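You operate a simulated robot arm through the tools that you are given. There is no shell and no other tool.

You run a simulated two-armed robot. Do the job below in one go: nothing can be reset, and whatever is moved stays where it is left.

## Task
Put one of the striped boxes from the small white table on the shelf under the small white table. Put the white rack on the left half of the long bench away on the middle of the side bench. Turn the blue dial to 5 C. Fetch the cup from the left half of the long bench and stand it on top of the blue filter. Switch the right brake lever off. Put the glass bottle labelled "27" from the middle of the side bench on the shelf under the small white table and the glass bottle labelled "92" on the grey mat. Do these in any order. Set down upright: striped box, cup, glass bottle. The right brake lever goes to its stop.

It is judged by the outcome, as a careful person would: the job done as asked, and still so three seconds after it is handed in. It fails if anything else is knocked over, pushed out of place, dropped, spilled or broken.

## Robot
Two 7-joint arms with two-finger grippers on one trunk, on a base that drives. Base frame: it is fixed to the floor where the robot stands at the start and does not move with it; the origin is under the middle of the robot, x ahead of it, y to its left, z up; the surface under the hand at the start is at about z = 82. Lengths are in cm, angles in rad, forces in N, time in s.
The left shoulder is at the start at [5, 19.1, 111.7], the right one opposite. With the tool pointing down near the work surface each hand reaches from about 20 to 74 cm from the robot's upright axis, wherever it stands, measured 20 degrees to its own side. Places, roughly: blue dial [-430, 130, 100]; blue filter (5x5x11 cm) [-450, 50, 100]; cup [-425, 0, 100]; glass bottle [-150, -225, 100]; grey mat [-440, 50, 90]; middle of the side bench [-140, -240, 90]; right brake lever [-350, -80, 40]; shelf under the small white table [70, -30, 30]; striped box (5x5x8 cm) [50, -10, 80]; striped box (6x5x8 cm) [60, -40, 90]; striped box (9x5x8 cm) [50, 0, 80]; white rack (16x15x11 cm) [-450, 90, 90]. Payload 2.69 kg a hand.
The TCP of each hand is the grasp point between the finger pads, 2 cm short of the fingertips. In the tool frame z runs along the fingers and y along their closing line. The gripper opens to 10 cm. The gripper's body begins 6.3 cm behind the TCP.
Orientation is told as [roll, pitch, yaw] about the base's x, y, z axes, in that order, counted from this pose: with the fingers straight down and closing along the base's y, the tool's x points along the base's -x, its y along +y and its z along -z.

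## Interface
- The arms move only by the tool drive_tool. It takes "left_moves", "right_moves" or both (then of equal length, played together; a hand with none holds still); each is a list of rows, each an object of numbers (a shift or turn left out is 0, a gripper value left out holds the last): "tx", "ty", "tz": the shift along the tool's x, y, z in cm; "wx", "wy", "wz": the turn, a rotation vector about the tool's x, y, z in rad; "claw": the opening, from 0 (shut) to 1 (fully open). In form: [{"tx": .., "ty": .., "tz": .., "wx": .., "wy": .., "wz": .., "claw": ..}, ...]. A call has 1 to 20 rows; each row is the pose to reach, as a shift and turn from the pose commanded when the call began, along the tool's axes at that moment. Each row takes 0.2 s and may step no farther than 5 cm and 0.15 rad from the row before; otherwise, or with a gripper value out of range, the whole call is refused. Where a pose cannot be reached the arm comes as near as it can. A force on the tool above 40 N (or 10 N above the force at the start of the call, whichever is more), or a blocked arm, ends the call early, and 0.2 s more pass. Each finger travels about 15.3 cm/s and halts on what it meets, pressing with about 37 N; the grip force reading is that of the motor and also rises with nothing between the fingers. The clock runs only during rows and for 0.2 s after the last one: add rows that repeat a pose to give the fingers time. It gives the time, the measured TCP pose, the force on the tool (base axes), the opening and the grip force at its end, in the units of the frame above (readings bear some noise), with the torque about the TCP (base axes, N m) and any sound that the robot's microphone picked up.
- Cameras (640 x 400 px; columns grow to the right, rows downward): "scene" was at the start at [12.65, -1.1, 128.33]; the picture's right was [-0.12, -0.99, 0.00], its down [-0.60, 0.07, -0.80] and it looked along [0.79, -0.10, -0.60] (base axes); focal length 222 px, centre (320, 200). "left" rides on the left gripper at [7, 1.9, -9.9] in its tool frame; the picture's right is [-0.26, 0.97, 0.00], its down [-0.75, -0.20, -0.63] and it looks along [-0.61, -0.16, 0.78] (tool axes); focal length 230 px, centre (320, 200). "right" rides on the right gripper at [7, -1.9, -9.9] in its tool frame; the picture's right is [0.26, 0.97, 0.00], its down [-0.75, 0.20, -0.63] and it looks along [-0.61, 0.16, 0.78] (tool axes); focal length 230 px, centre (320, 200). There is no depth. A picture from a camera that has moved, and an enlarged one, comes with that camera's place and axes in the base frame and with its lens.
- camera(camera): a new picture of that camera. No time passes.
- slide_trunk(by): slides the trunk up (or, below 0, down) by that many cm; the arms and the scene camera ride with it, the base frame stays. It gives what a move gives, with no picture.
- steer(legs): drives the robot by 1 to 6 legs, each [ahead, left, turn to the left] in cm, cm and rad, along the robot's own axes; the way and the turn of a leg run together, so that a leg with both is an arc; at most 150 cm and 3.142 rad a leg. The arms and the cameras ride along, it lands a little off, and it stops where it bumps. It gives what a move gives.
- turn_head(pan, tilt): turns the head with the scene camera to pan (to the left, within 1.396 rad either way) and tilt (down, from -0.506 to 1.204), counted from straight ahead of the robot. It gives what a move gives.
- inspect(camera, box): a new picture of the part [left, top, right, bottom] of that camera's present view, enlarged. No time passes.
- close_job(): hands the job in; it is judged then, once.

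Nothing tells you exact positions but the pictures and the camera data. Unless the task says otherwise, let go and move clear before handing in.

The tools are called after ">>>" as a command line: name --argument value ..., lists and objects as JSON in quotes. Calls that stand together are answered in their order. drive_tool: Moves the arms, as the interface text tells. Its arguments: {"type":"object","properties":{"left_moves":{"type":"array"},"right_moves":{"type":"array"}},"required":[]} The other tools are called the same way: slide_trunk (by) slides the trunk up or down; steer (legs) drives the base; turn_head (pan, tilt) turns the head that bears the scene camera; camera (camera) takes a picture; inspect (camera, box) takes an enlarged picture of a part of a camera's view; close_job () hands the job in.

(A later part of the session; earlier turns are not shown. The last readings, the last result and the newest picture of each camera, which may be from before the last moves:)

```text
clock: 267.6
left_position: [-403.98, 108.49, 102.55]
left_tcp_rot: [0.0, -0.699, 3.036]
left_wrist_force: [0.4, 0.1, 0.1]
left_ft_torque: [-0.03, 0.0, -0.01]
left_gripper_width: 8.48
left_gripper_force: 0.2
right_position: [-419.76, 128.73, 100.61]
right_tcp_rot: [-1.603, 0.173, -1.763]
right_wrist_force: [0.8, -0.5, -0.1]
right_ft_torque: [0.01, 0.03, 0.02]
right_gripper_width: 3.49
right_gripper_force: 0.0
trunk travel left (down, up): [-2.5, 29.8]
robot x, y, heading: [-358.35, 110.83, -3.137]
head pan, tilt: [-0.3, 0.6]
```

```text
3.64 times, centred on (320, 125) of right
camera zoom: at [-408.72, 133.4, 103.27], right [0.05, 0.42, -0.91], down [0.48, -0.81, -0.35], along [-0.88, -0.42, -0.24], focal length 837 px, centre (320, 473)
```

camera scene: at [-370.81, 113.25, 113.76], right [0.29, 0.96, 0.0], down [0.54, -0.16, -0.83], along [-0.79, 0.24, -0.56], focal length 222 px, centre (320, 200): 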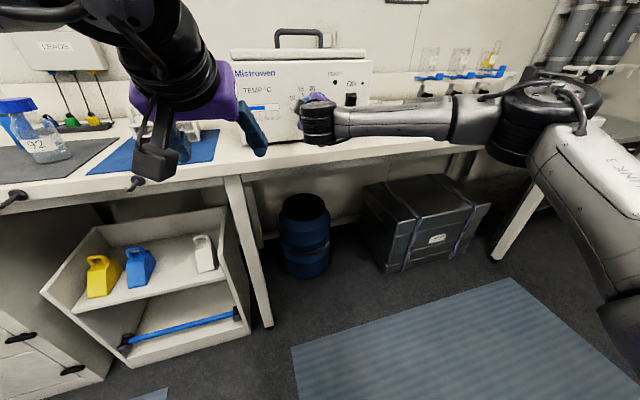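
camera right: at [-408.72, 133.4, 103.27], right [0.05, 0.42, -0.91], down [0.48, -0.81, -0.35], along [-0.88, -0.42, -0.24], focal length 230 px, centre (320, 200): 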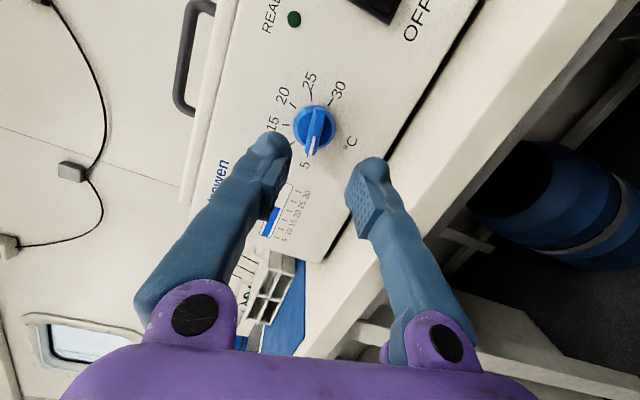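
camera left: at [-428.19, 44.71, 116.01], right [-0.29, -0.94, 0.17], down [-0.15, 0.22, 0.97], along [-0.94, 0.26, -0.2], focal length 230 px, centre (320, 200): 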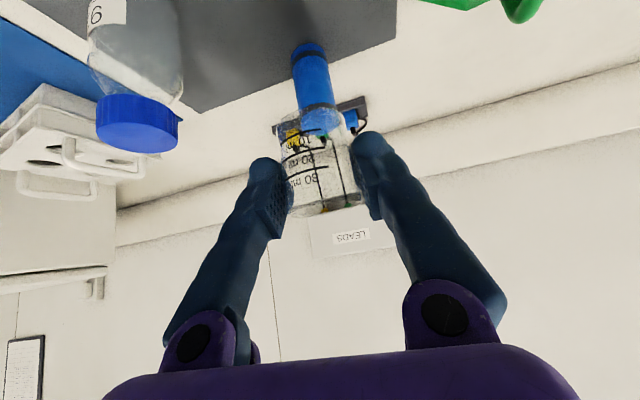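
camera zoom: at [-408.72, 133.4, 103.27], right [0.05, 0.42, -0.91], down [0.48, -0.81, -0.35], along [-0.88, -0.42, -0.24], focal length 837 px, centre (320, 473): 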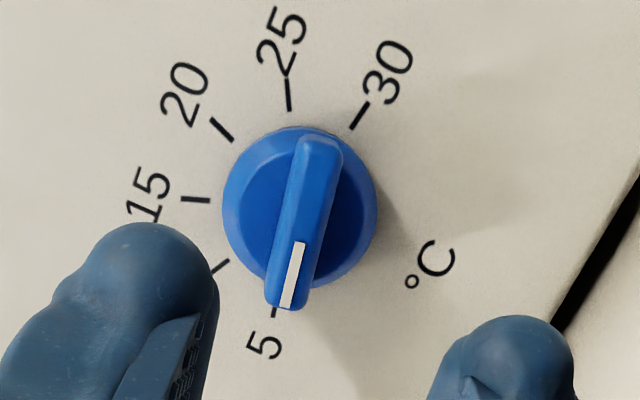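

The dial pointer now lies at the 5 mark. Next is the white rack: back off, restore the trunk height and roll the right hand back to neutral.

>>> steer --legs '[[-20, 0, 0]]'

>>> slide_trunk --by 15

>>> drive_tool --right_moves '[{"wx": -0.024, "wz": 0.138}, {"wx": -0.048, "wz": 0.276}, {"wx": -0.073, "wz": 0.414}, {"wx": -0.097, "wz": 0.552}, {"wx": -0.121, "wz": 0.69}, {"wx": -0.145, "wz": 0.828}, {"wx": -0.17, "wz": 0.966}, {"wx": -0.194, "wz": 1.103}, {"wx": -0.218, "wz": 1.241}, {"wx": -0.242, "wz": 1.379}, {"wx": -0.266, "wz": 1.517}, {"wx": -0.29, "wz": 1.655}, {"wx": -0.302, "wz": 1.72}, {"wx": -0.302, "wz": 1.72}]'

>>> drive_tool --right_moves '[{"wy": 0.14}, {"wy": 0.28}, {"wy": 0.42}, {"wy": 0.56}, {"wy": 0.7}, {"wy": 0.7}]'

>>> camera --camera "scene"

```text
clock: 269.2
left_position: [-383.93, 108.72, 102.63]
left_tcp_rot: [-0.001, -0.699, 3.037]
left_wrist_force: [0.9, 0.3, 0.4]
left_ft_torque: [0.0, 0.03, 0.03]
left_gripper_width: 8.5
left_gripper_force: 0.0
right_position: [-399.7, 129.15, 100.56]
right_tcp_rot: [-1.603, 0.175, -1.763]
right_wrist_force: [0.8, 0.5, 0.4]
right_ft_torque: [0.03, -0.01, -0.02]
right_gripper_width: 3.49
right_gripper_force: 0.0
trunk travel left (down, up): [-2.5, 29.8]
robot x, y, heading: [-338.78, 110.54, -3.135]
head pan, tilt: [-0.3, 0.6]
```

```text
clock: 271.0
left_position: [-384.06, 108.79, 117.4]
left_tcp_rot: [0.0, -0.699, 3.038]
left_wrist_force: [0.5, 0.8, 0.4]
left_ft_torque: [0.0, 0.01, 0.01]
left_gripper_width: 8.47
left_gripper_force: 0.1
right_position: [-399.69, 129.21, 115.47]
right_tcp_rot: [-1.601, 0.174, -1.762]
right_wrist_force: [-1.0, 0.5, -0.5]
right_ft_torque: [0.02, 0.02, 0.02]
right_gripper_width: 3.54
right_gripper_force: 0.2
trunk travel left (down, up): [-17.5, 14.8]
robot x, y, heading: [-338.53, 111.12, -3.135]
head pan, tilt: [-0.3, 0.6]
```

```text
clock: 274.0
left_position: [-383.98, 108.74, 117.55]
left_tcp_rot: [0.001, -0.701, 3.036]
left_wrist_force: [0.0, -0.9, 1.3]
left_ft_torque: [0.02, 0.0, -0.02]
left_gripper_width: 8.5
left_gripper_force: 0.1
right_position: [-399.6, 129.04, 115.54]
right_tcp_rot: [0.004, -1.396, 3.12]
right_wrist_force: [-0.1, 0.4, -0.5]
right_ft_torque: [-0.03, 0.0, 0.02]
right_gripper_width: 3.5
right_gripper_force: 0.1
trunk travel left (down, up): [-17.5, 14.8]
robot x, y, heading: [-338.34, 110.91, -3.129]
head pan, tilt: [-0.3, 0.6]
```

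```text
clock: 275.4
left_position: [-383.89, 108.66, 117.6]
left_tcp_rot: [0.0, -0.7, 3.037]
left_wrist_force: [-0.6, -0.1, 0.3]
left_ft_torque: [0.0, 0.02, -0.02]
left_gripper_width: 8.49
left_gripper_force: 0.2
right_position: [-399.78, 129.03, 115.6]
right_tcp_rot: [-0.002, -0.694, 3.125]
right_wrist_force: [-0.1, -0.1, 0.6]
right_ft_torque: [0.02, -0.06, 0.02]
right_gripper_width: 3.51
right_gripper_force: 0.0
trunk travel left (down, up): [-17.5, 14.8]
robot x, y, heading: [-338.46, 110.85, -3.13]
head pan, tilt: [-0.3, 0.6]
```

```text
taken
camera scene: at [-350.98, 113.49, 128.74], right [0.29, 0.96, 0.0], down [0.54, -0.16, -0.83], along [-0.79, 0.24, -0.56], focal length 222 px, centre (320, 200)
```

scene: 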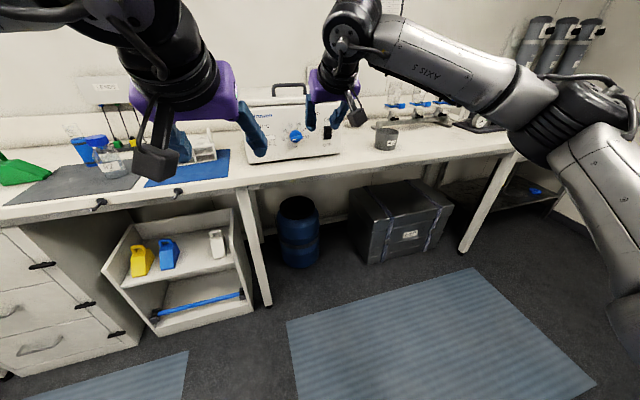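

>>> drive_tool --left_moves '[{"ty": 4.5}, {"ty": 9}, {"ty": 13.5}, {"ty": 18}, {"ty": 18}]' --right_moves '[{"ty": -2, "tx": 1.5, "tz": -1.5, "claw": 1}, {"ty": -4, "tx": 3, "tz": -3}, {"ty": -6, "tx": 4.5, "tz": -4.5}, {"ty": -6, "tx": 6, "tz": -6}, {"ty": -6, "tx": 6, "tz": -6}]'

>>> steer --legs '[[22, 22, 0]]'

>>> turn_head --pan 0 --tilt 0.6

>>> camera --camera "scene"

>>> inspect --camera "scene" --box '[250, 100, 410, 220]'

```text
clock: 276.6
left_position: [-385.91, 91.08, 117.75]
left_tcp_rot: [0.002, -0.699, 3.035]
left_wrist_force: [-0.4, 0.8, 0.2]
left_ft_torque: [-0.01, 0.01, 0.04]
left_gripper_width: 8.49
left_gripper_force: 0.1
right_position: [-391.12, 134.93, 116.3]
right_tcp_rot: [0.0, -0.697, 3.125]
right_wrist_force: [0.3, 0.6, 0.0]
right_ft_torque: [-0.03, 0.0, 0.02]
right_gripper_width: 10.0
right_gripper_force: 0.1
trunk travel left (down, up): [-17.5, 14.8]
robot x, y, heading: [-338.71, 111.16, -3.131]
head pan, tilt: [-0.3, 0.6]
```

```text
clock: 279.2
left_position: [-407.76, 68.34, 117.69]
left_tcp_rot: [0.002, -0.7, 3.038]
left_wrist_force: [-0.8, 0.0, 0.3]
left_ft_torque: [-0.03, -0.03, 0.0]
left_gripper_width: 8.53
left_gripper_force: 0.1
right_position: [-412.71, 112.22, 116.45]
right_tcp_rot: [0.0, -0.698, 3.125]
right_wrist_force: [0.0, 0.4, -0.2]
right_ft_torque: [-0.02, -0.02, -0.02]
right_gripper_width: 9.99
right_gripper_force: 0.0
trunk travel left (down, up): [-17.5, 14.8]
robot x, y, heading: [-359.85, 88.65, -3.131]
head pan, tilt: [-0.3, 0.6]
```

```text
clock: 280.0
left_position: [-407.77, 68.37, 117.62]
left_tcp_rot: [0.0, -0.699, 3.035]
left_wrist_force: [0.0, 0.3, -0.7]
left_ft_torque: [0.01, 0.0, 0.01]
left_gripper_width: 8.52
left_gripper_force: 0.0
right_position: [-412.82, 112.31, 116.4]
right_tcp_rot: [-0.003, -0.697, 3.124]
right_wrist_force: [-0.3, 0.3, 0.4]
right_ft_torque: [0.02, -0.03, 0.02]
right_gripper_width: 10.01
right_gripper_force: 0.1
trunk travel left (down, up): [-17.5, 14.8]
robot x, y, heading: [-360.59, 88.24, -3.135]
head pan, tilt: [0.0, 0.6]
```

```text
taken
camera scene: at [-373.08, 88.23, 128.74], right [-0.01, 1.0, 0.0], down [0.56, 0.0, -0.83], along [-0.83, -0.01, -0.56], focal length 222 px, centre (320, 200)
```

scene: 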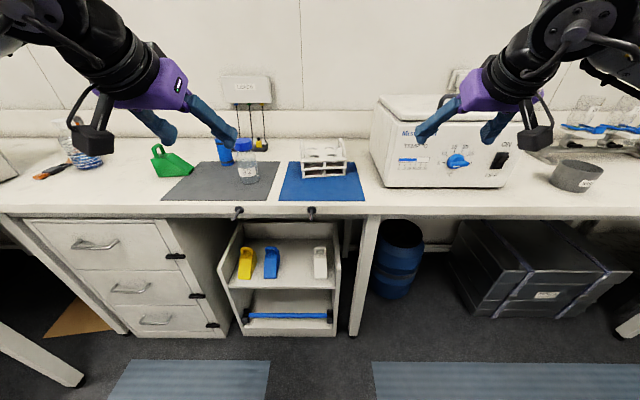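

```text
3.33 times, centred on (330, 160) of scene
camera zoom: at [-373.08, 88.23, 128.74], right [-0.01, 1.0, 0.0], down [0.56, 0.0, -0.83], along [-0.83, -0.01, -0.56], focal length 739 px, centre (287, 333)
```

zoom: 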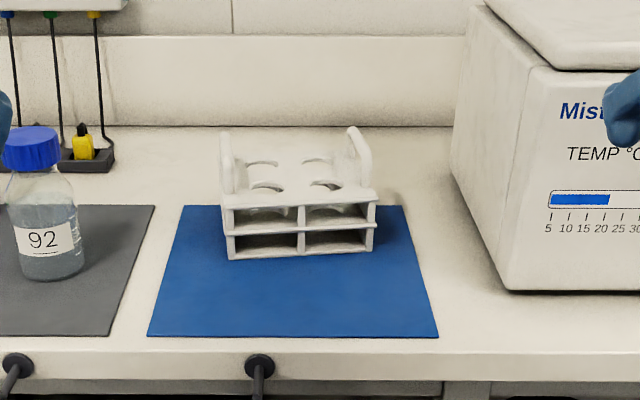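

I can see the rack squarely: front edge from [-444.6, 81] to [-446.4, 96.9], handles at its left and right ends, tops at about z=101. I'll carry it with both hands by the handles, so I'm bringing the hands together and then moving closer.

>>> drive_tool --left_moves '[{"tx": -1.94, "ty": -2.3, "tz": 2.57, "wx": -0.028, "wz": -0.033, "claw": 0.5}, {"tx": -3.88, "ty": -4.6, "tz": 5.14, "wx": -0.056, "wz": -0.066}, {"tx": -5.8, "ty": -6.9, "tz": 7.7, "wx": -0.083, "wz": -0.1}, {"tx": -7.75, "ty": -9.2, "tz": 10.3, "wx": -0.111, "wz": -0.132}, {"tx": -9.69, "ty": -11.53, "tz": 12.86, "wx": -0.139, "wz": -0.165}, {"tx": -9.69, "ty": -11.53, "tz": 12.86, "wx": -0.139, "wz": -0.165}]' --right_moves '[{"tx": -1.3, "ty": 3.2, "tz": 1.74, "wx": -0.016, "wz": -0.02, "claw": 0.5}, {"tx": -2.6, "ty": 6.4, "tz": 3.5, "wx": -0.033, "wz": -0.039}, {"tx": -3.95, "ty": 9.6, "tz": 5.2, "wx": -0.049, "wz": -0.059}, {"tx": -5.3, "ty": 12.8, "tz": 6.95, "wx": -0.066, "wz": -0.078}, {"tx": -6.59, "ty": 15.98, "tz": 8.69, "wx": -0.082, "wz": -0.098}, {"tx": -6.59, "ty": 15.98, "tz": 8.69, "wx": -0.082, "wz": -0.098}]'

>>> camera --camera "scene"

```text
clock: 281.4
left_position: [-422.15, 81.61, 114.02]
left_tcp_rot: [-0.001, -0.702, -3.031]
left_wrist_force: [-0.1, 0.2, -0.5]
left_ft_torque: [0.01, 0.0, -0.02]
left_gripper_width: 5.0
left_gripper_force: 0.1
right_position: [-423.58, 96.55, 113.74]
right_tcp_rot: [-0.002, -0.698, -3.029]
right_wrist_force: [0.0, 0.2, 0.1]
right_ft_torque: [-0.01, -0.01, 0.02]
right_gripper_width: 5.0
right_gripper_force: 0.1
trunk travel left (down, up): [-17.5, 14.8]
robot x, y, heading: [-360.43, 88.54, -3.135]
head pan, tilt: [0.0, 0.6]
```

```text
taken
camera scene: at [-373.04, 88.21, 128.75], right [-0.01, 1.0, 0.0], down [0.56, 0.0, -0.83], along [-0.83, -0.01, -0.56], focal length 222 px, centre (320, 200)
```

scene: 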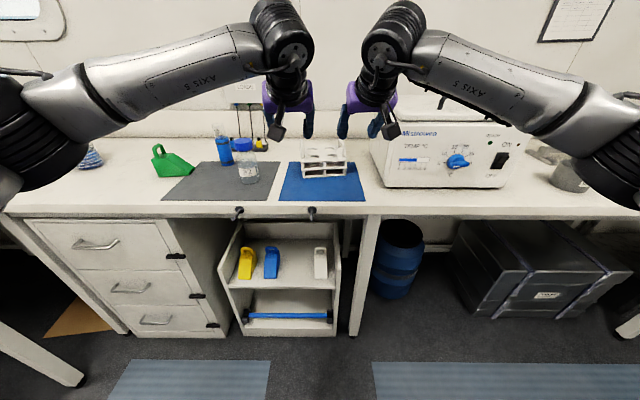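

>>> steer --legs '[[21.5, 0, 0]]'

>>> camera --camera "left"

>>> camera --camera "right"

>>> camera --camera "scene"

```text
clock: 283.1
left_position: [-444.07, 81.68, 114.0]
left_tcp_rot: [0.001, -0.7, -3.034]
left_wrist_force: [-0.4, 0.9, -0.6]
left_ft_torque: [-0.01, 0.0, 0.01]
left_gripper_width: 5.0
left_gripper_force: 0.1
right_position: [-445.43, 96.68, 113.79]
right_tcp_rot: [-0.001, -0.696, -3.035]
right_wrist_force: [-0.6, -0.4, 0.6]
right_ft_torque: [0.0, -0.02, 0.02]
right_gripper_width: 5.0
right_gripper_force: 0.0
trunk travel left (down, up): [-17.5, 14.8]
robot x, y, heading: [-381.66, 87.91, -3.13]
head pan, tilt: [0.0, 0.6]
```

```text
taken
camera left: at [-432.16, 80.87, 117.07], right [-0.09, -0.98, 0.17], down [-0.19, 0.18, 0.97], along [-0.98, 0.06, -0.2], focal length 230 px, centre (320, 200)
```

left: 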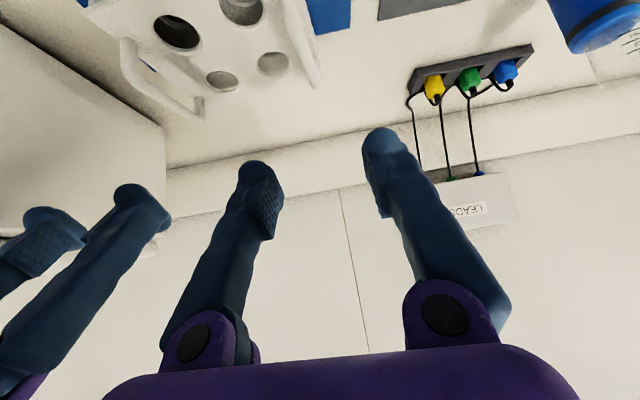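

```text
taken
camera right: at [-433.9, 99.81, 116.78], right [0.3, -0.94, -0.17], down [-0.15, -0.22, 0.96], along [-0.94, -0.26, -0.21], focal length 230 px, centre (320, 200)
```

right: 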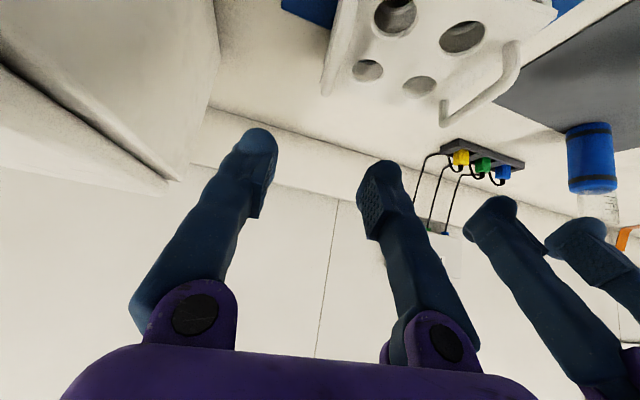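

```text
taken
camera scene: at [-394.82, 88.15, 128.73], right [0.0, 1.0, 0.0], down [0.57, 0.0, -0.82], along [-0.82, 0.0, -0.57], focal length 222 px, centre (320, 200)
```

scene: 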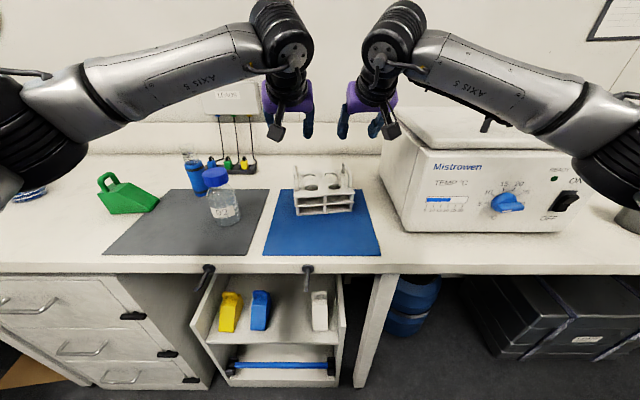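

>>> inspect --camera "left" --box '[60, 0, 380, 130]'

>>> inspect --camera "right" --box '[280, 0, 600, 150]'

>>> inspect --camera "scene" --box '[270, 140, 380, 230]'

```text
2.00 times, centred on (220, 65) of left
camera zoom: at [-432.16, 80.87, 117.07], right [-0.09, -0.98, 0.17], down [-0.19, 0.18, 0.97], along [-0.98, 0.06, -0.2], focal length 460 px, centre (520, 470)
```

zoom: 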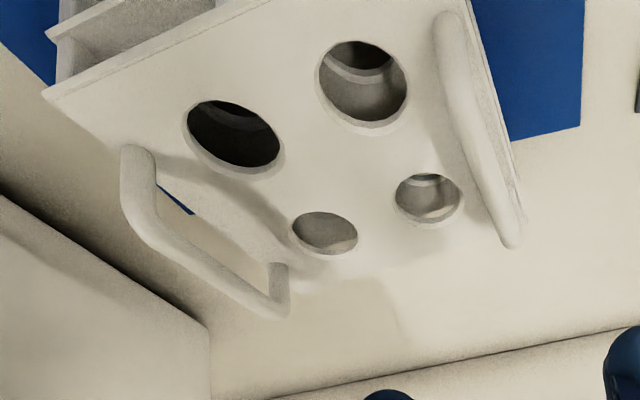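

```text
2.00 times, centred on (440, 75) of right
camera zoom: at [-433.9, 99.81, 116.78], right [0.3, -0.94, -0.17], down [-0.15, -0.22, 0.96], along [-0.94, -0.26, -0.21], focal length 460 px, centre (80, 450)
```

zoom: 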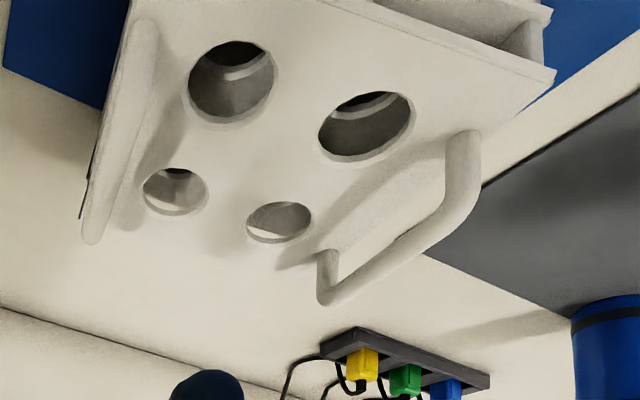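

```text
4.44 times, centred on (325, 185) of scene
camera zoom: at [-394.82, 88.15, 128.73], right [0.0, 1.0, 0.0], down [0.57, 0.0, -0.82], along [-0.82, 0.0, -0.57], focal length 986 px, centre (298, 267)
```

zoom: 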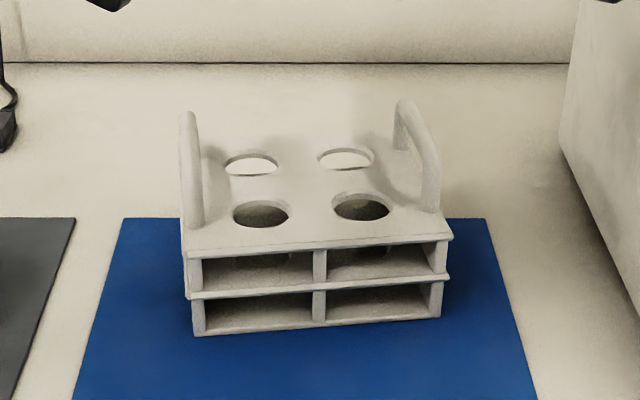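

Handles run front-to-back: left one centred ≈[-449.5, 81.1], right one ≈[-450.9, 95.8], bars at about z=100–101. I'll lower both hands to about 5 cm above them and check.

>>> drive_tool --left_moves '[{"tx": 1.0, "tz": 3.0}, {"tx": 2.0, "tz": 6.0}, {"tx": 2.9, "tz": 9.0}, {"tx": 2.9, "tz": 9.0}]' --right_moves '[{"tx": 0.95, "ty": 0.07, "tz": 3.0}, {"tx": 1.9, "ty": 0.14, "tz": 6.0}, {"tx": 2.85, "ty": 0.2, "tz": 9.0}, {"tx": 2.85, "ty": 0.2, "tz": 9.0}]'

>>> camera --camera "left"

>>> camera --camera "right"

>>> inspect --camera "scene" --box '[240, 90, 420, 230]'

```text
clock: 284.1
left_position: [-447.3, 81.31, 105.42]
left_tcp_rot: [-0.002, -0.702, -3.036]
left_wrist_force: [0.0, 0.0, 0.3]
left_ft_torque: [0.0, -0.01, -0.03]
left_gripper_width: 5.02
left_gripper_force: 0.1
right_position: [-448.69, 96.11, 105.19]
right_tcp_rot: [0.0, -0.699, -3.036]
right_wrist_force: [0.1, 0.5, -0.6]
right_ft_torque: [0.02, 0.0, 0.02]
right_gripper_width: 5.0
right_gripper_force: 0.1
trunk travel left (down, up): [-17.5, 14.8]
robot x, y, heading: [-382.26, 88.48, -3.136]
head pan, tilt: [0.0, 0.6]
```

```text
taken
camera left: at [-435.53, 80.38, 108.39], right [-0.09, -0.98, 0.17], down [-0.19, 0.18, 0.97], along [-0.98, 0.06, -0.2], focal length 230 px, centre (320, 200)
```

left: 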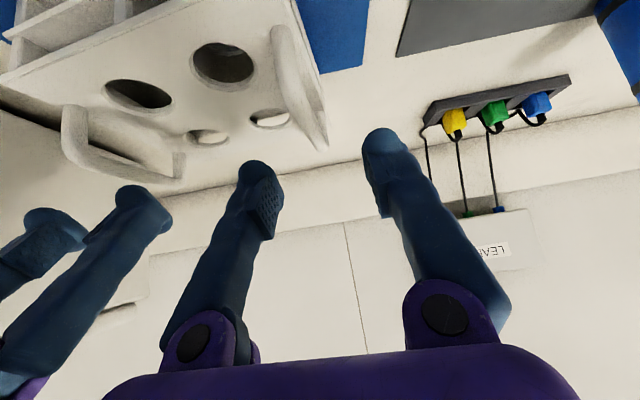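

```text
taken
camera right: at [-437.24, 99.22, 108.22], right [0.3, -0.94, -0.17], down [-0.15, -0.22, 0.96], along [-0.94, -0.26, -0.2], focal length 230 px, centre (320, 200)
```

right: 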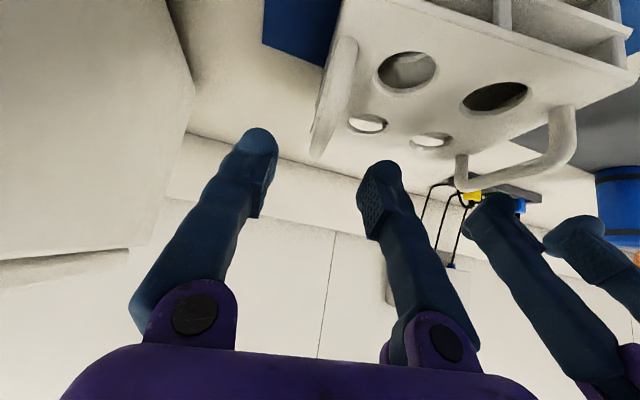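

```text
2.86 times, centred on (330, 160) of scene
camera zoom: at [-394.7, 88.15, 128.75], right [0.0, 1.0, 0.0], down [0.56, 0.0, -0.83], along [-0.83, 0.0, -0.56], focal length 634 px, centre (291, 314)
```

zoom: 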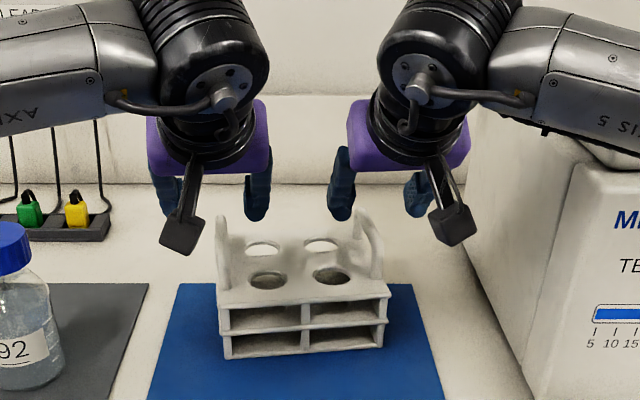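

>>> drive_tool --left_moves '[{"tx": 0.8, "ty": 0.37, "tz": 1.6}, {"tx": 1.6, "ty": 0.37, "tz": 3.2}, {"tx": 2.27, "ty": 0.37, "tz": 4.63}, {"tx": 2.27, "ty": 0.37, "tz": 4.63}]' --right_moves '[{"tx": 0.75, "ty": -0.23, "tz": 1.5}, {"tx": 1.5, "ty": -0.23, "tz": 3.0}, {"tx": 2.19, "ty": -0.23, "tz": 4.43}, {"tx": 2.19, "ty": -0.23, "tz": 4.43}]'

>>> camera --camera "left"

>>> camera --camera "right"

>>> inspect --camera "scene" --box '[240, 90, 420, 230]'

```text
clock: 285.1
left_position: [-448.77, 80.65, 100.35]
left_tcp_rot: [0.0, -0.702, -3.036]
left_wrist_force: [0.2, 0.6, -0.1]
left_ft_torque: [-0.01, 0.01, -0.02]
left_gripper_width: 5.01
left_gripper_force: 0.0
right_position: [-449.93, 96.21, 100.3]
right_tcp_rot: [-0.001, -0.696, -3.035]
right_wrist_force: [0.3, 0.3, 0.1]
right_ft_torque: [0.04, -0.01, 0.02]
right_gripper_width: 5.02
right_gripper_force: 0.1
trunk travel left (down, up): [-17.5, 14.8]
robot x, y, heading: [-381.54, 88.2, -3.134]
head pan, tilt: [0.0, 0.6]
```

```text
taken
camera left: at [-436.94, 79.93, 103.42], right [-0.09, -0.98, 0.17], down [-0.19, 0.18, 0.97], along [-0.98, 0.06, -0.2], focal length 230 px, centre (320, 200)
```

left: 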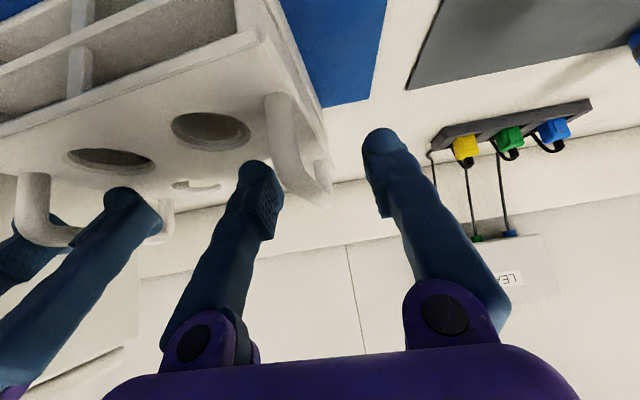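

```text
taken
camera right: at [-438.46, 99.3, 103.33], right [0.3, -0.94, -0.17], down [-0.15, -0.22, 0.96], along [-0.94, -0.26, -0.2], focal length 230 px, centre (320, 200)
```

right: 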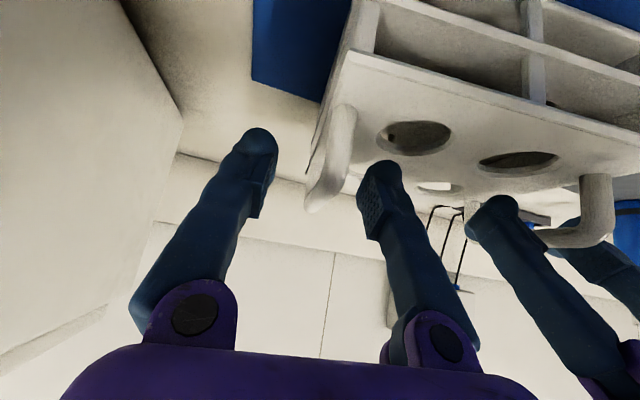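

```text
2.86 times, centred on (330, 160) of scene
camera zoom: at [-394.73, 88.15, 128.75], right [0.0, 1.0, 0.0], down [0.56, 0.0, -0.83], along [-0.83, 0.0, -0.56], focal length 634 px, centre (291, 314)
```

zoom: 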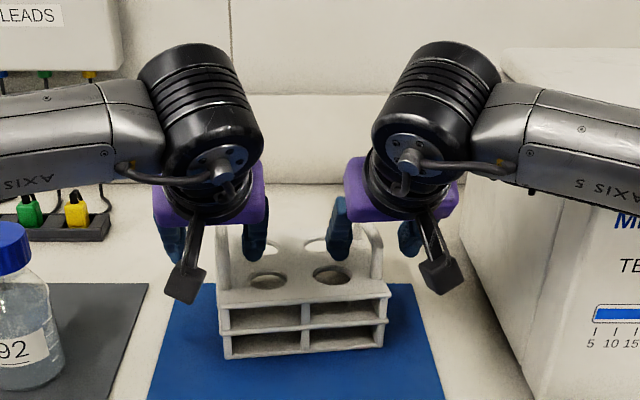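

Both handle bars sit between the fingers at the right height. Closing both grippers.

>>> drive_tool --left_moves '[{"claw": 0.25}, {"claw": 0.1}, {"claw": 0}, {"claw": 0}, {"claw": 0}]' --right_moves '[{"claw": 0.25}, {"claw": 0.1}, {"claw": 0}, {"claw": 0}, {"claw": 0}]'

>>> camera --camera "left"

>>> camera --camera "right"

```text
clock: 286.3
left_position: [-448.55, 81.02, 100.47]
left_tcp_rot: [-0.007, -0.701, -3.041]
left_wrist_force: [-2.0, 30.6, 0.4]
left_ft_torque: [0.08, 0.05, -0.4]
left_gripper_width: 0.98
left_gripper_force: 36.4
right_position: [-449.81, 95.75, 100.24]
right_tcp_rot: [0.006, -0.7, -3.028]
right_wrist_force: [0.8, -29.8, -1.0]
right_ft_torque: [0.21, -0.07, 0.28]
right_gripper_width: 0.58
right_gripper_force: 32.4
trunk travel left (down, up): [-17.5, 14.8]
robot x, y, heading: [-381.8, 88.55, -3.141]
head pan, tilt: [0.0, 0.6]
```

```text
taken
camera left: at [-436.88, 80.22, 103.43], right [-0.1, -0.98, 0.16], down [-0.18, 0.18, 0.97], along [-0.98, 0.07, -0.2], focal length 230 px, centre (320, 200)
```

left: 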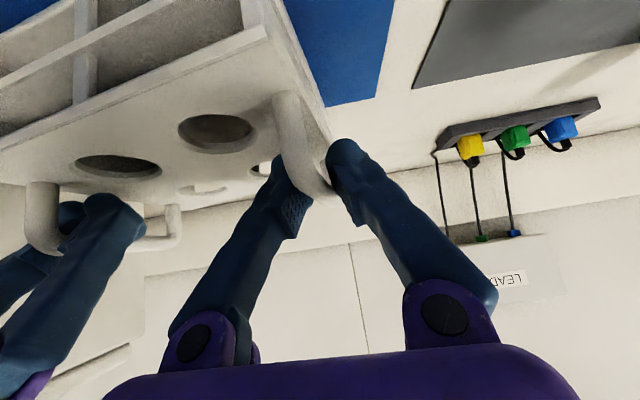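

```text
taken
camera right: at [-438.38, 98.98, 103.31], right [0.31, -0.94, -0.16], down [-0.15, -0.22, 0.97], along [-0.94, -0.27, -0.2], focal length 230 px, centre (320, 200)
```

right: 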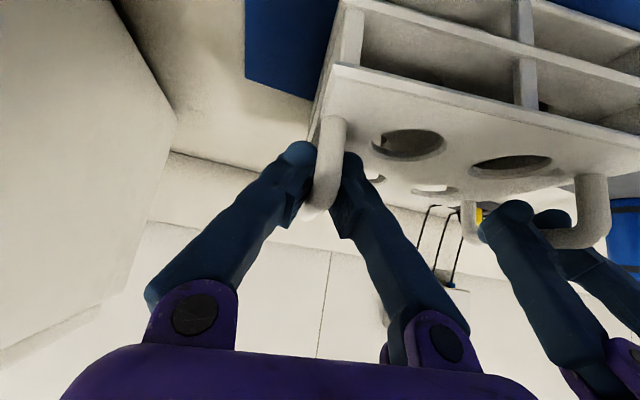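

>>> drive_tool --left_moves '[{"ty": -0.2}, {"ty": -0.4}, {"ty": -0.4}, {"ty": -0.4}]' --right_moves '[{"ty": 0.2}, {"ty": 0.4}, {"ty": 0.4}, {"ty": 0.4}]'

>>> inspect --camera "right" --box '[240, 80, 440, 260]'

>>> inspect --camera "left" --box '[220, 80, 420, 260]'

```text
clock: 287.3
left_position: [-448.83, 81.17, 100.28]
left_tcp_rot: [-0.002, -0.701, -3.035]
left_wrist_force: [-2.6, 19.4, 0.9]
left_ft_torque: [0.02, -0.06, -0.14]
left_gripper_width: 0.99
left_gripper_force: 37.3
right_position: [-449.92, 95.63, 100.16]
right_tcp_rot: [-0.001, -0.695, -3.032]
right_wrist_force: [3.0, -18.7, 0.4]
right_ft_torque: [0.11, 0.07, 0.26]
right_gripper_width: 0.59
right_gripper_force: 31.9
trunk travel left (down, up): [-17.5, 14.8]
robot x, y, heading: [-381.69, 88.44, -3.143]
head pan, tilt: [0.0, 0.6]
```

```text
2.22 times, centred on (340, 170) of right
camera zoom: at [-438.48, 98.86, 103.33], right [0.3, -0.94, -0.17], down [-0.15, -0.22, 0.96], along [-0.94, -0.27, -0.21], focal length 511 px, centre (276, 267)
```

zoom: 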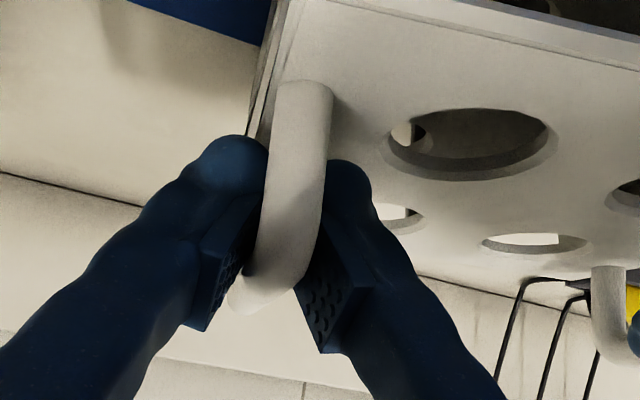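

```text
2.22 times, centred on (320, 170) of left
camera zoom: at [-436.99, 80.34, 103.33], right [-0.1, -0.98, 0.16], down [-0.19, 0.18, 0.97], along [-0.98, 0.06, -0.2], focal length 511 px, centre (320, 267)
```

zoom: 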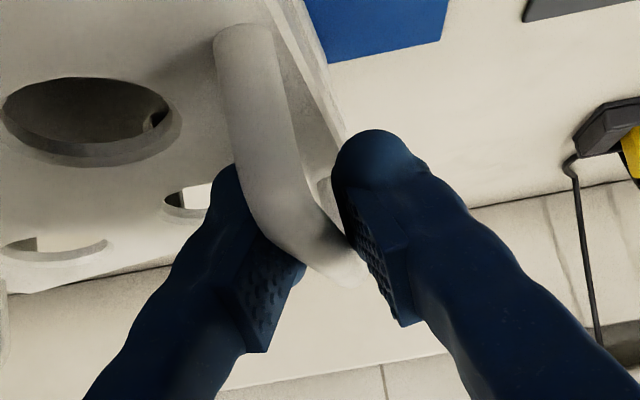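

>>> drive_tool --left_moves '[{"ty": -0.3}, {"ty": -0.6}, {"ty": -0.6}, {"ty": -0.6}]' --right_moves '[{"ty": 0.3}, {"ty": 0.6}, {"ty": 0.6}, {"ty": 0.6}]'

>>> camera --camera "right"

>>> camera --camera "left"

```text
clock: 288.3
left_position: [-448.91, 81.21, 100.26]
left_tcp_rot: [0.008, -0.7, -3.031]
left_wrist_force: [5.3, -24.1, 2.0]
left_ft_torque: [-0.04, 0.01, 0.32]
left_gripper_width: 0.98
left_gripper_force: 36.7
right_position: [-450.15, 95.65, 100.2]
right_tcp_rot: [-0.008, -0.695, -3.042]
right_wrist_force: [-2.9, 24.0, -0.8]
right_ft_torque: [-0.17, -0.04, -0.28]
right_gripper_width: 0.61
right_gripper_force: 31.6
trunk travel left (down, up): [-17.5, 14.8]
robot x, y, heading: [-381.77, 88.57, -3.141]
head pan, tilt: [0.0, 0.6]
```

```text
taken
camera right: at [-438.58, 98.69, 103.35], right [0.29, -0.94, -0.17], down [-0.15, -0.22, 0.96], along [-0.95, -0.25, -0.21], focal length 230 px, centre (320, 200)
```

right: 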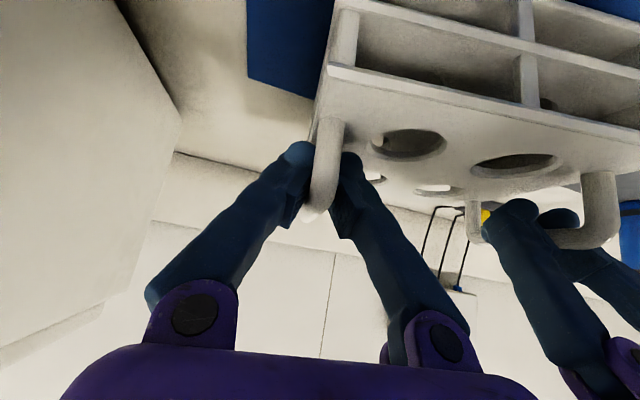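

```text
taken
camera left: at [-437.08, 80.57, 103.34], right [-0.08, -0.98, 0.17], down [-0.19, 0.18, 0.96], along [-0.98, 0.05, -0.2], focal length 230 px, centre (320, 200)
```

left: 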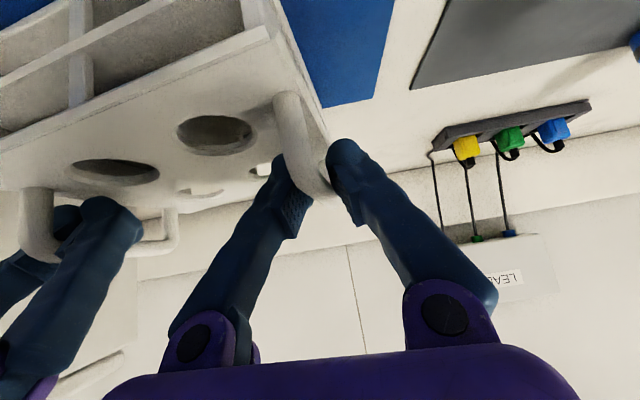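

>>> drive_tool --left_moves '[{"ty": 0.2}, {"ty": 0.33}, {"ty": 0.33}]' --right_moves '[{"ty": -0.2}, {"ty": -0.33}, {"ty": -0.33}]'

>>> drive_tool --left_moves '[{"tx": -0.32, "tz": -0.38}, {"tx": -0.97, "tz": -1.15}, {"tx": -1.6, "tz": -1.9}, {"tx": -1.6, "tz": -1.9}]' --right_moves '[{"tx": -0.32, "tz": -0.38}, {"tx": -0.97, "tz": -1.15}, {"tx": -1.6, "tz": -1.9}, {"tx": -1.6, "tz": -1.9}]'

>>> camera --camera "scene"

>>> camera --camera "right"

>>> camera --camera "left"

```text
clock: 289.1
left_position: [-448.8, 81.11, 100.32]
left_tcp_rot: [0.003, -0.7, -3.034]
left_wrist_force: [-2.8, -25.9, 0.2]
left_ft_torque: [-0.08, 0.38, 0.49]
left_gripper_width: 0.98
left_gripper_force: 37.1
right_position: [-449.93, 95.74, 100.23]
right_tcp_rot: [-0.004, -0.696, -3.036]
right_wrist_force: [0.3, 23.7, 0.5]
right_ft_torque: [-0.19, -0.04, -0.02]
right_gripper_width: 0.59
right_gripper_force: 31.3
trunk travel left (down, up): [-17.5, 14.8]
robot x, y, heading: [-382.03, 88.24, -3.139]
head pan, tilt: [0.0, 0.6]
```

```text
clock: 290.1
left_position: [-448.82, 81.19, 102.83]
left_tcp_rot: [0.005, -0.697, -3.035]
left_wrist_force: [1.0, -22.0, -1.8]
left_ft_torque: [-0.02, -0.08, 0.31]
left_gripper_width: 0.95
left_gripper_force: 36.7
right_position: [-450.15, 95.74, 102.69]
right_tcp_rot: [-0.001, -0.698, -3.036]
right_wrist_force: [-0.4, 23.0, 0.4]
right_ft_torque: [-0.14, 0.01, -0.14]
right_gripper_width: 0.6
right_gripper_force: 30.9
trunk travel left (down, up): [-17.5, 14.8]
robot x, y, heading: [-381.82, 88.35, -3.142]
head pan, tilt: [0.0, 0.6]
```

```text
taken
camera scene: at [-394.79, 88.15, 128.74], right [0.0, 1.0, 0.0], down [0.57, 0.0, -0.82], along [-0.82, 0.0, -0.57], focal length 222 px, centre (320, 200)
```

scene: 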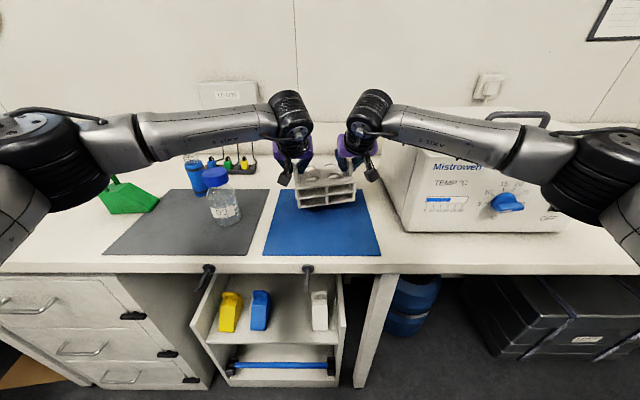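

```text
taken
camera right: at [-438.65, 98.81, 105.84], right [0.3, -0.94, -0.17], down [-0.15, -0.22, 0.96], along [-0.94, -0.26, -0.21], focal length 230 px, centre (320, 200)
```

right: 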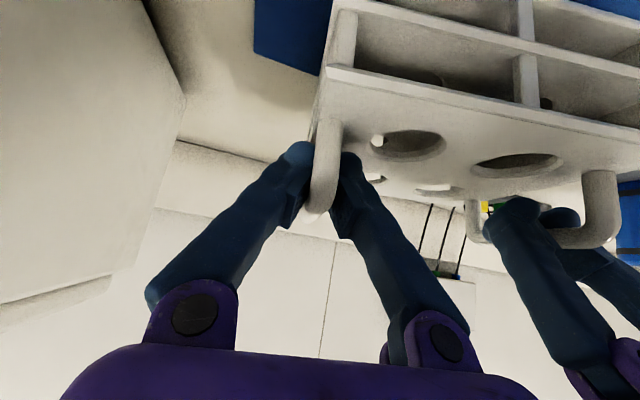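

```text
taken
camera left: at [-436.96, 80.51, 105.84], right [-0.09, -0.98, 0.17], down [-0.19, 0.18, 0.96], along [-0.98, 0.06, -0.2], focal length 230 px, centre (320, 200)
```

left: 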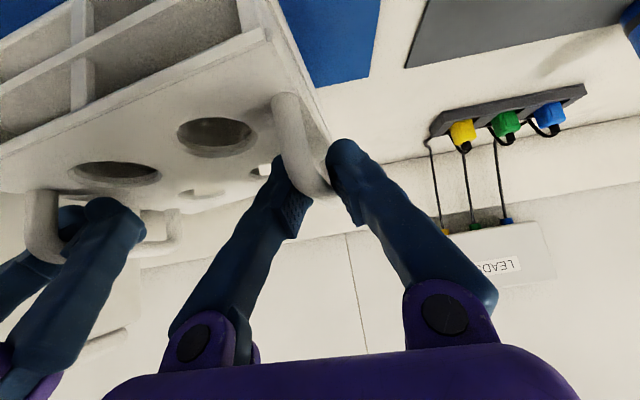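

The rack is lifted and very light. I'll reduce the squeeze between the hands a bit and raise it further.

>>> drive_tool --left_moves '[{"ty": 0.1}, {"ty": 0.2}, {"ty": 0.2}]' --right_moves '[{"ty": -0.1}, {"ty": -0.2}, {"ty": -0.2}]'

>>> drive_tool --left_moves '[{"tx": -2.0, "tz": -2.3}, {"tx": -4, "tz": -4.6}, {"tx": -6, "tz": -7}, {"tx": -8, "tz": -9.5}, {"tx": -8, "tz": -9.5}]' --right_moves '[{"tx": -2.0, "tz": -2.3}, {"tx": -4, "tz": -4.6}, {"tx": -6, "tz": -7}, {"tx": -8, "tz": -9.5}, {"tx": -8, "tz": -9.5}]'

>>> camera --camera "scene"

```text
clock: 290.9
left_position: [-448.62, 81.17, 102.75]
left_tcp_rot: [0.002, -0.701, -3.036]
left_wrist_force: [0.6, -17.2, -1.9]
left_ft_torque: [0.0, -0.13, 0.22]
left_gripper_width: 0.96
left_gripper_force: 36.8
right_position: [-449.97, 95.83, 102.75]
right_tcp_rot: [-0.001, -0.695, -3.034]
right_wrist_force: [-1.8, 17.2, 0.1]
right_ft_torque: [-0.13, 0.06, -0.18]
right_gripper_width: 0.6
right_gripper_force: 31.3
trunk travel left (down, up): [-17.5, 14.8]
robot x, y, heading: [-382.25, 88.11, -3.138]
head pan, tilt: [0.0, 0.6]
```

```text
clock: 292.1
left_position: [-448.74, 81.33, 115.16]
left_tcp_rot: [-0.002, -0.699, -3.037]
left_wrist_force: [0.1, -8.0, -0.9]
left_ft_torque: [0.0, -0.1, 0.12]
left_gripper_width: 0.99
left_gripper_force: 37.0
right_position: [-450.14, 95.76, 115.09]
right_tcp_rot: [-0.002, -0.698, -3.033]
right_wrist_force: [-0.7, 8.1, 0.1]
right_ft_torque: [-0.09, 0.02, -0.05]
right_gripper_width: 0.6
right_gripper_force: 30.4
trunk travel left (down, up): [-17.5, 14.8]
robot x, y, heading: [-381.84, 88.41, -3.142]
head pan, tilt: [0.0, 0.6]
```

```text
taken
camera scene: at [-394.83, 88.14, 128.73], right [0.0, 1.0, 0.0], down [0.57, 0.0, -0.82], along [-0.82, 0.0, -0.57], focal length 222 px, centre (320, 200)
```

scene: 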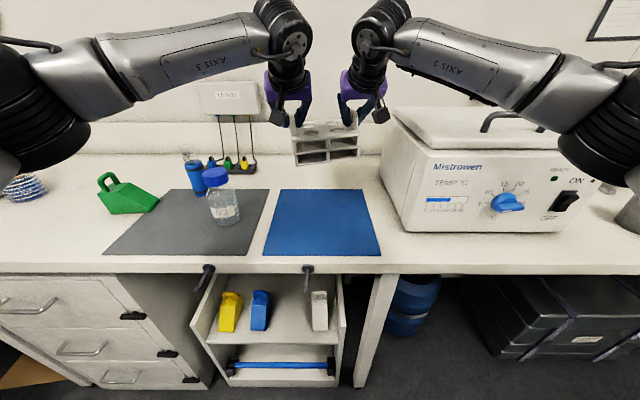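

The rack is at a safe height. I'll bring it closer to the body, back away, and retrace the route to the side bench.

>>> drive_tool --left_moves '[{"tx": 2.3, "ty": 0.32, "tz": -1.92}, {"tx": 4.56, "ty": 0.64, "tz": -3.84}, {"tx": 6.84, "ty": 0.96, "tz": -5.76}, {"tx": 9.1, "ty": 1.28, "tz": -7.7}, {"tx": 11.4, "ty": 1.6, "tz": -9.6}, {"tx": 11.4, "ty": 1.6, "tz": -9.6}]' --right_moves '[{"tx": 2.3, "ty": 0.32, "tz": -1.92}, {"tx": 4.56, "ty": 0.64, "tz": -3.84}, {"tx": 6.84, "ty": 0.96, "tz": -5.76}, {"tx": 9.1, "ty": 1.28, "tz": -7.7}, {"tx": 11.4, "ty": 1.6, "tz": -9.6}, {"tx": 11.4, "ty": 1.6, "tz": -9.6}]'

>>> steer --legs '[[-85, 0, 0], [0, 112, 0]]'

>>> camera --camera "scene"

```text
clock: 293.5
left_position: [-434.03, 81.33, 115.18]
left_tcp_rot: [0.0, -0.7, -3.035]
left_wrist_force: [1.8, -3.9, -1.6]
left_ft_torque: [-0.03, -0.11, -0.08]
left_gripper_width: 0.92
left_gripper_force: 37.0
right_position: [-435.01, 95.71, 115.19]
right_tcp_rot: [0.0, -0.696, -3.035]
right_wrist_force: [-2.1, 4.3, -0.5]
right_ft_torque: [-0.03, 0.0, -0.15]
right_gripper_width: 0.63
right_gripper_force: 29.6
trunk travel left (down, up): [-17.5, 14.8]
robot x, y, heading: [-381.81, 88.46, -3.137]
head pan, tilt: [0.0, 0.6]
```

```text
clock: 307.7
left_position: [-348.57, -31.75, 115.21]
left_tcp_rot: [0.001, -0.7, -3.021]
left_wrist_force: [0.4, -5.8, -1.3]
left_ft_torque: [0.05, 0.0, 0.06]
left_gripper_width: 0.61
left_gripper_force: 30.7
right_position: [-349.83, -17.21, 115.15]
right_tcp_rot: [-0.001, -0.697, -3.02]
right_wrist_force: [-0.4, 5.7, -1.1]
right_ft_torque: [-0.04, 0.0, -0.04]
right_gripper_width: 0.63
right_gripper_force: 29.5
trunk travel left (down, up): [-17.5, 14.8]
robot x, y, heading: [-296.69, -23.89, -3.123]
head pan, tilt: [0.0, 0.6]
```

```text
taken
camera scene: at [-309.54, -24.25, 128.74], right [-0.02, 1.0, 0.0], down [0.56, 0.01, -0.82], along [-0.82, -0.02, -0.57], focal length 222 px, centre (320, 200)
```

scene: 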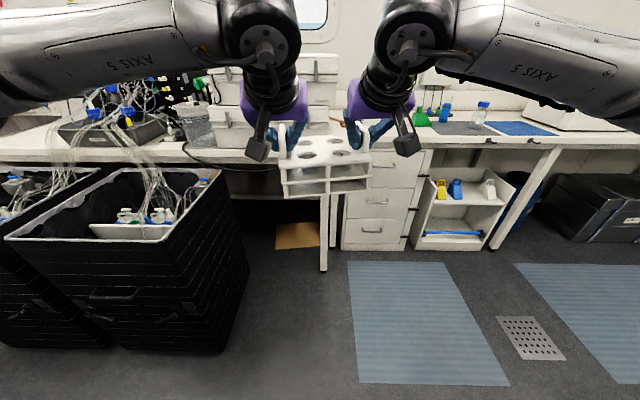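

>>> camera --camera "left"

>>> camera --camera "right"

>>> inspect --camera "scene" --box '[240, 70, 420, 210]'

```text
taken
camera left: at [-336.74, -32.36, 118.25], right [-0.08, -0.98, 0.17], down [-0.19, 0.18, 0.97], along [-0.98, 0.04, -0.2], focal length 230 px, centre (320, 200)
```

left: 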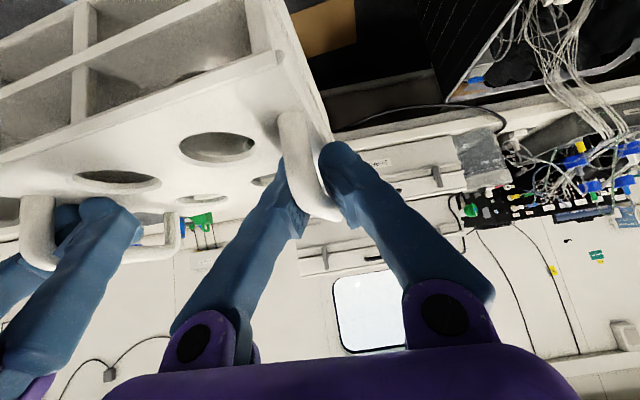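

```text
taken
camera right: at [-338.5, -13.95, 118.25], right [0.31, -0.94, -0.17], down [-0.15, -0.22, 0.96], along [-0.94, -0.28, -0.21], focal length 230 px, centre (320, 200)
```

right: 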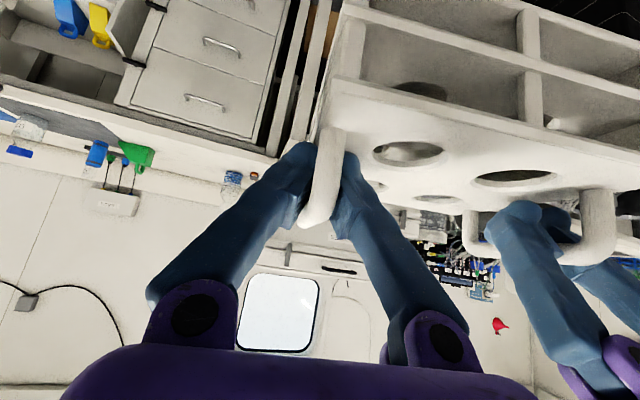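

```text
2.86 times, centred on (330, 140) of scene
camera zoom: at [-309.54, -24.25, 128.74], right [-0.02, 1.0, 0.0], down [0.56, 0.01, -0.82], along [-0.82, -0.02, -0.57], focal length 634 px, centre (291, 371)
```

zoom: 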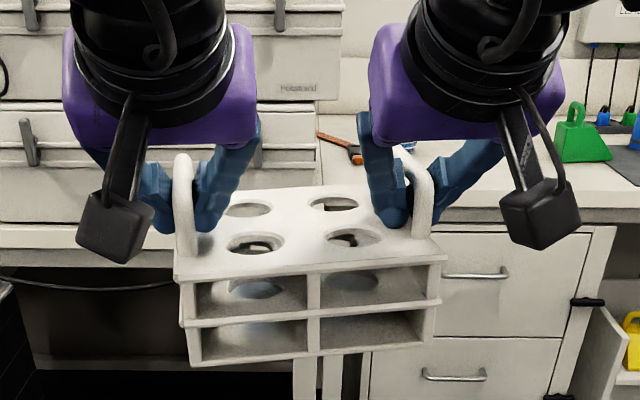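

The rack is held steadily by both handles. I'll keep some distance from the black carts and continue back toward the side bench.

>>> steer --legs '[[-14, 0, 0], [0, 112, 0], [0, 0, 1.56]]'

>>> camera --camera "scene"

>>> camera --camera "left"

```text
clock: 322.5
left_position: [-275.31, -188.15, 115.22]
left_tcp_rot: [0.001, -0.7, -1.484]
left_wrist_force: [2.1, -1.0, -0.9]
left_ft_torque: [0.04, 0.03, 0.05]
left_gripper_width: 0.61
left_gripper_force: 29.8
right_position: [-289.86, -188.96, 115.11]
right_tcp_rot: [-0.001, -0.695, -1.482]
right_wrist_force: [-2.2, 0.3, -1.3]
right_ft_torque: [0.02, -0.01, -0.03]
right_gripper_width: 0.59
right_gripper_force: 29.6
trunk travel left (down, up): [-17.5, 14.8]
robot x, y, heading: [-281.37, -136.09, -1.585]
head pan, tilt: [0.0, 0.6]
```

```text
taken
camera scene: at [-281.45, -148.98, 128.74], right [-1.0, 0.02, 0.0], down [0.01, 0.57, -0.82], along [-0.01, -0.82, -0.57], focal length 222 px, centre (320, 200)
```

scene: 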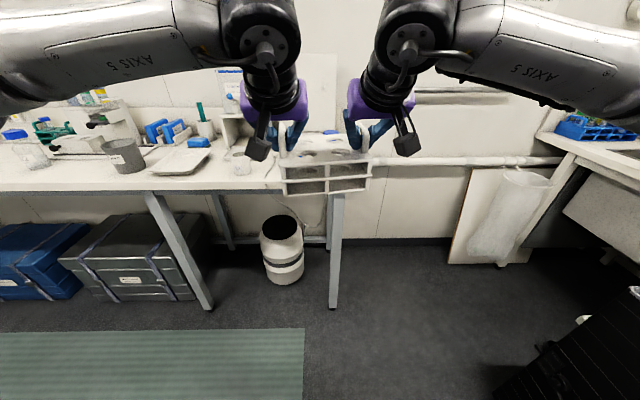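

```text
taken
camera left: at [-274.44, -176.51, 118.25], right [0.98, -0.11, 0.17], down [-0.18, -0.18, 0.97], along [-0.08, -0.98, -0.2], focal length 230 px, centre (320, 200)
```

left: 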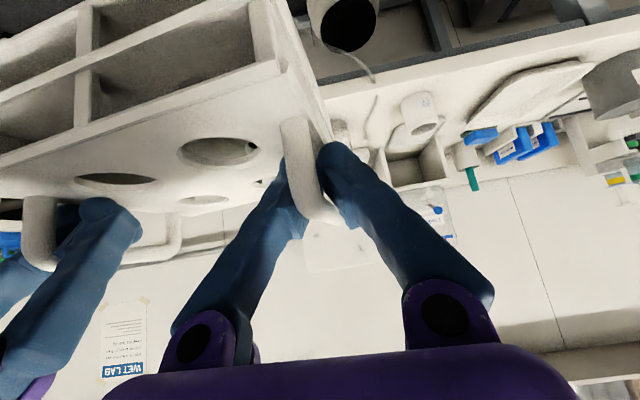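

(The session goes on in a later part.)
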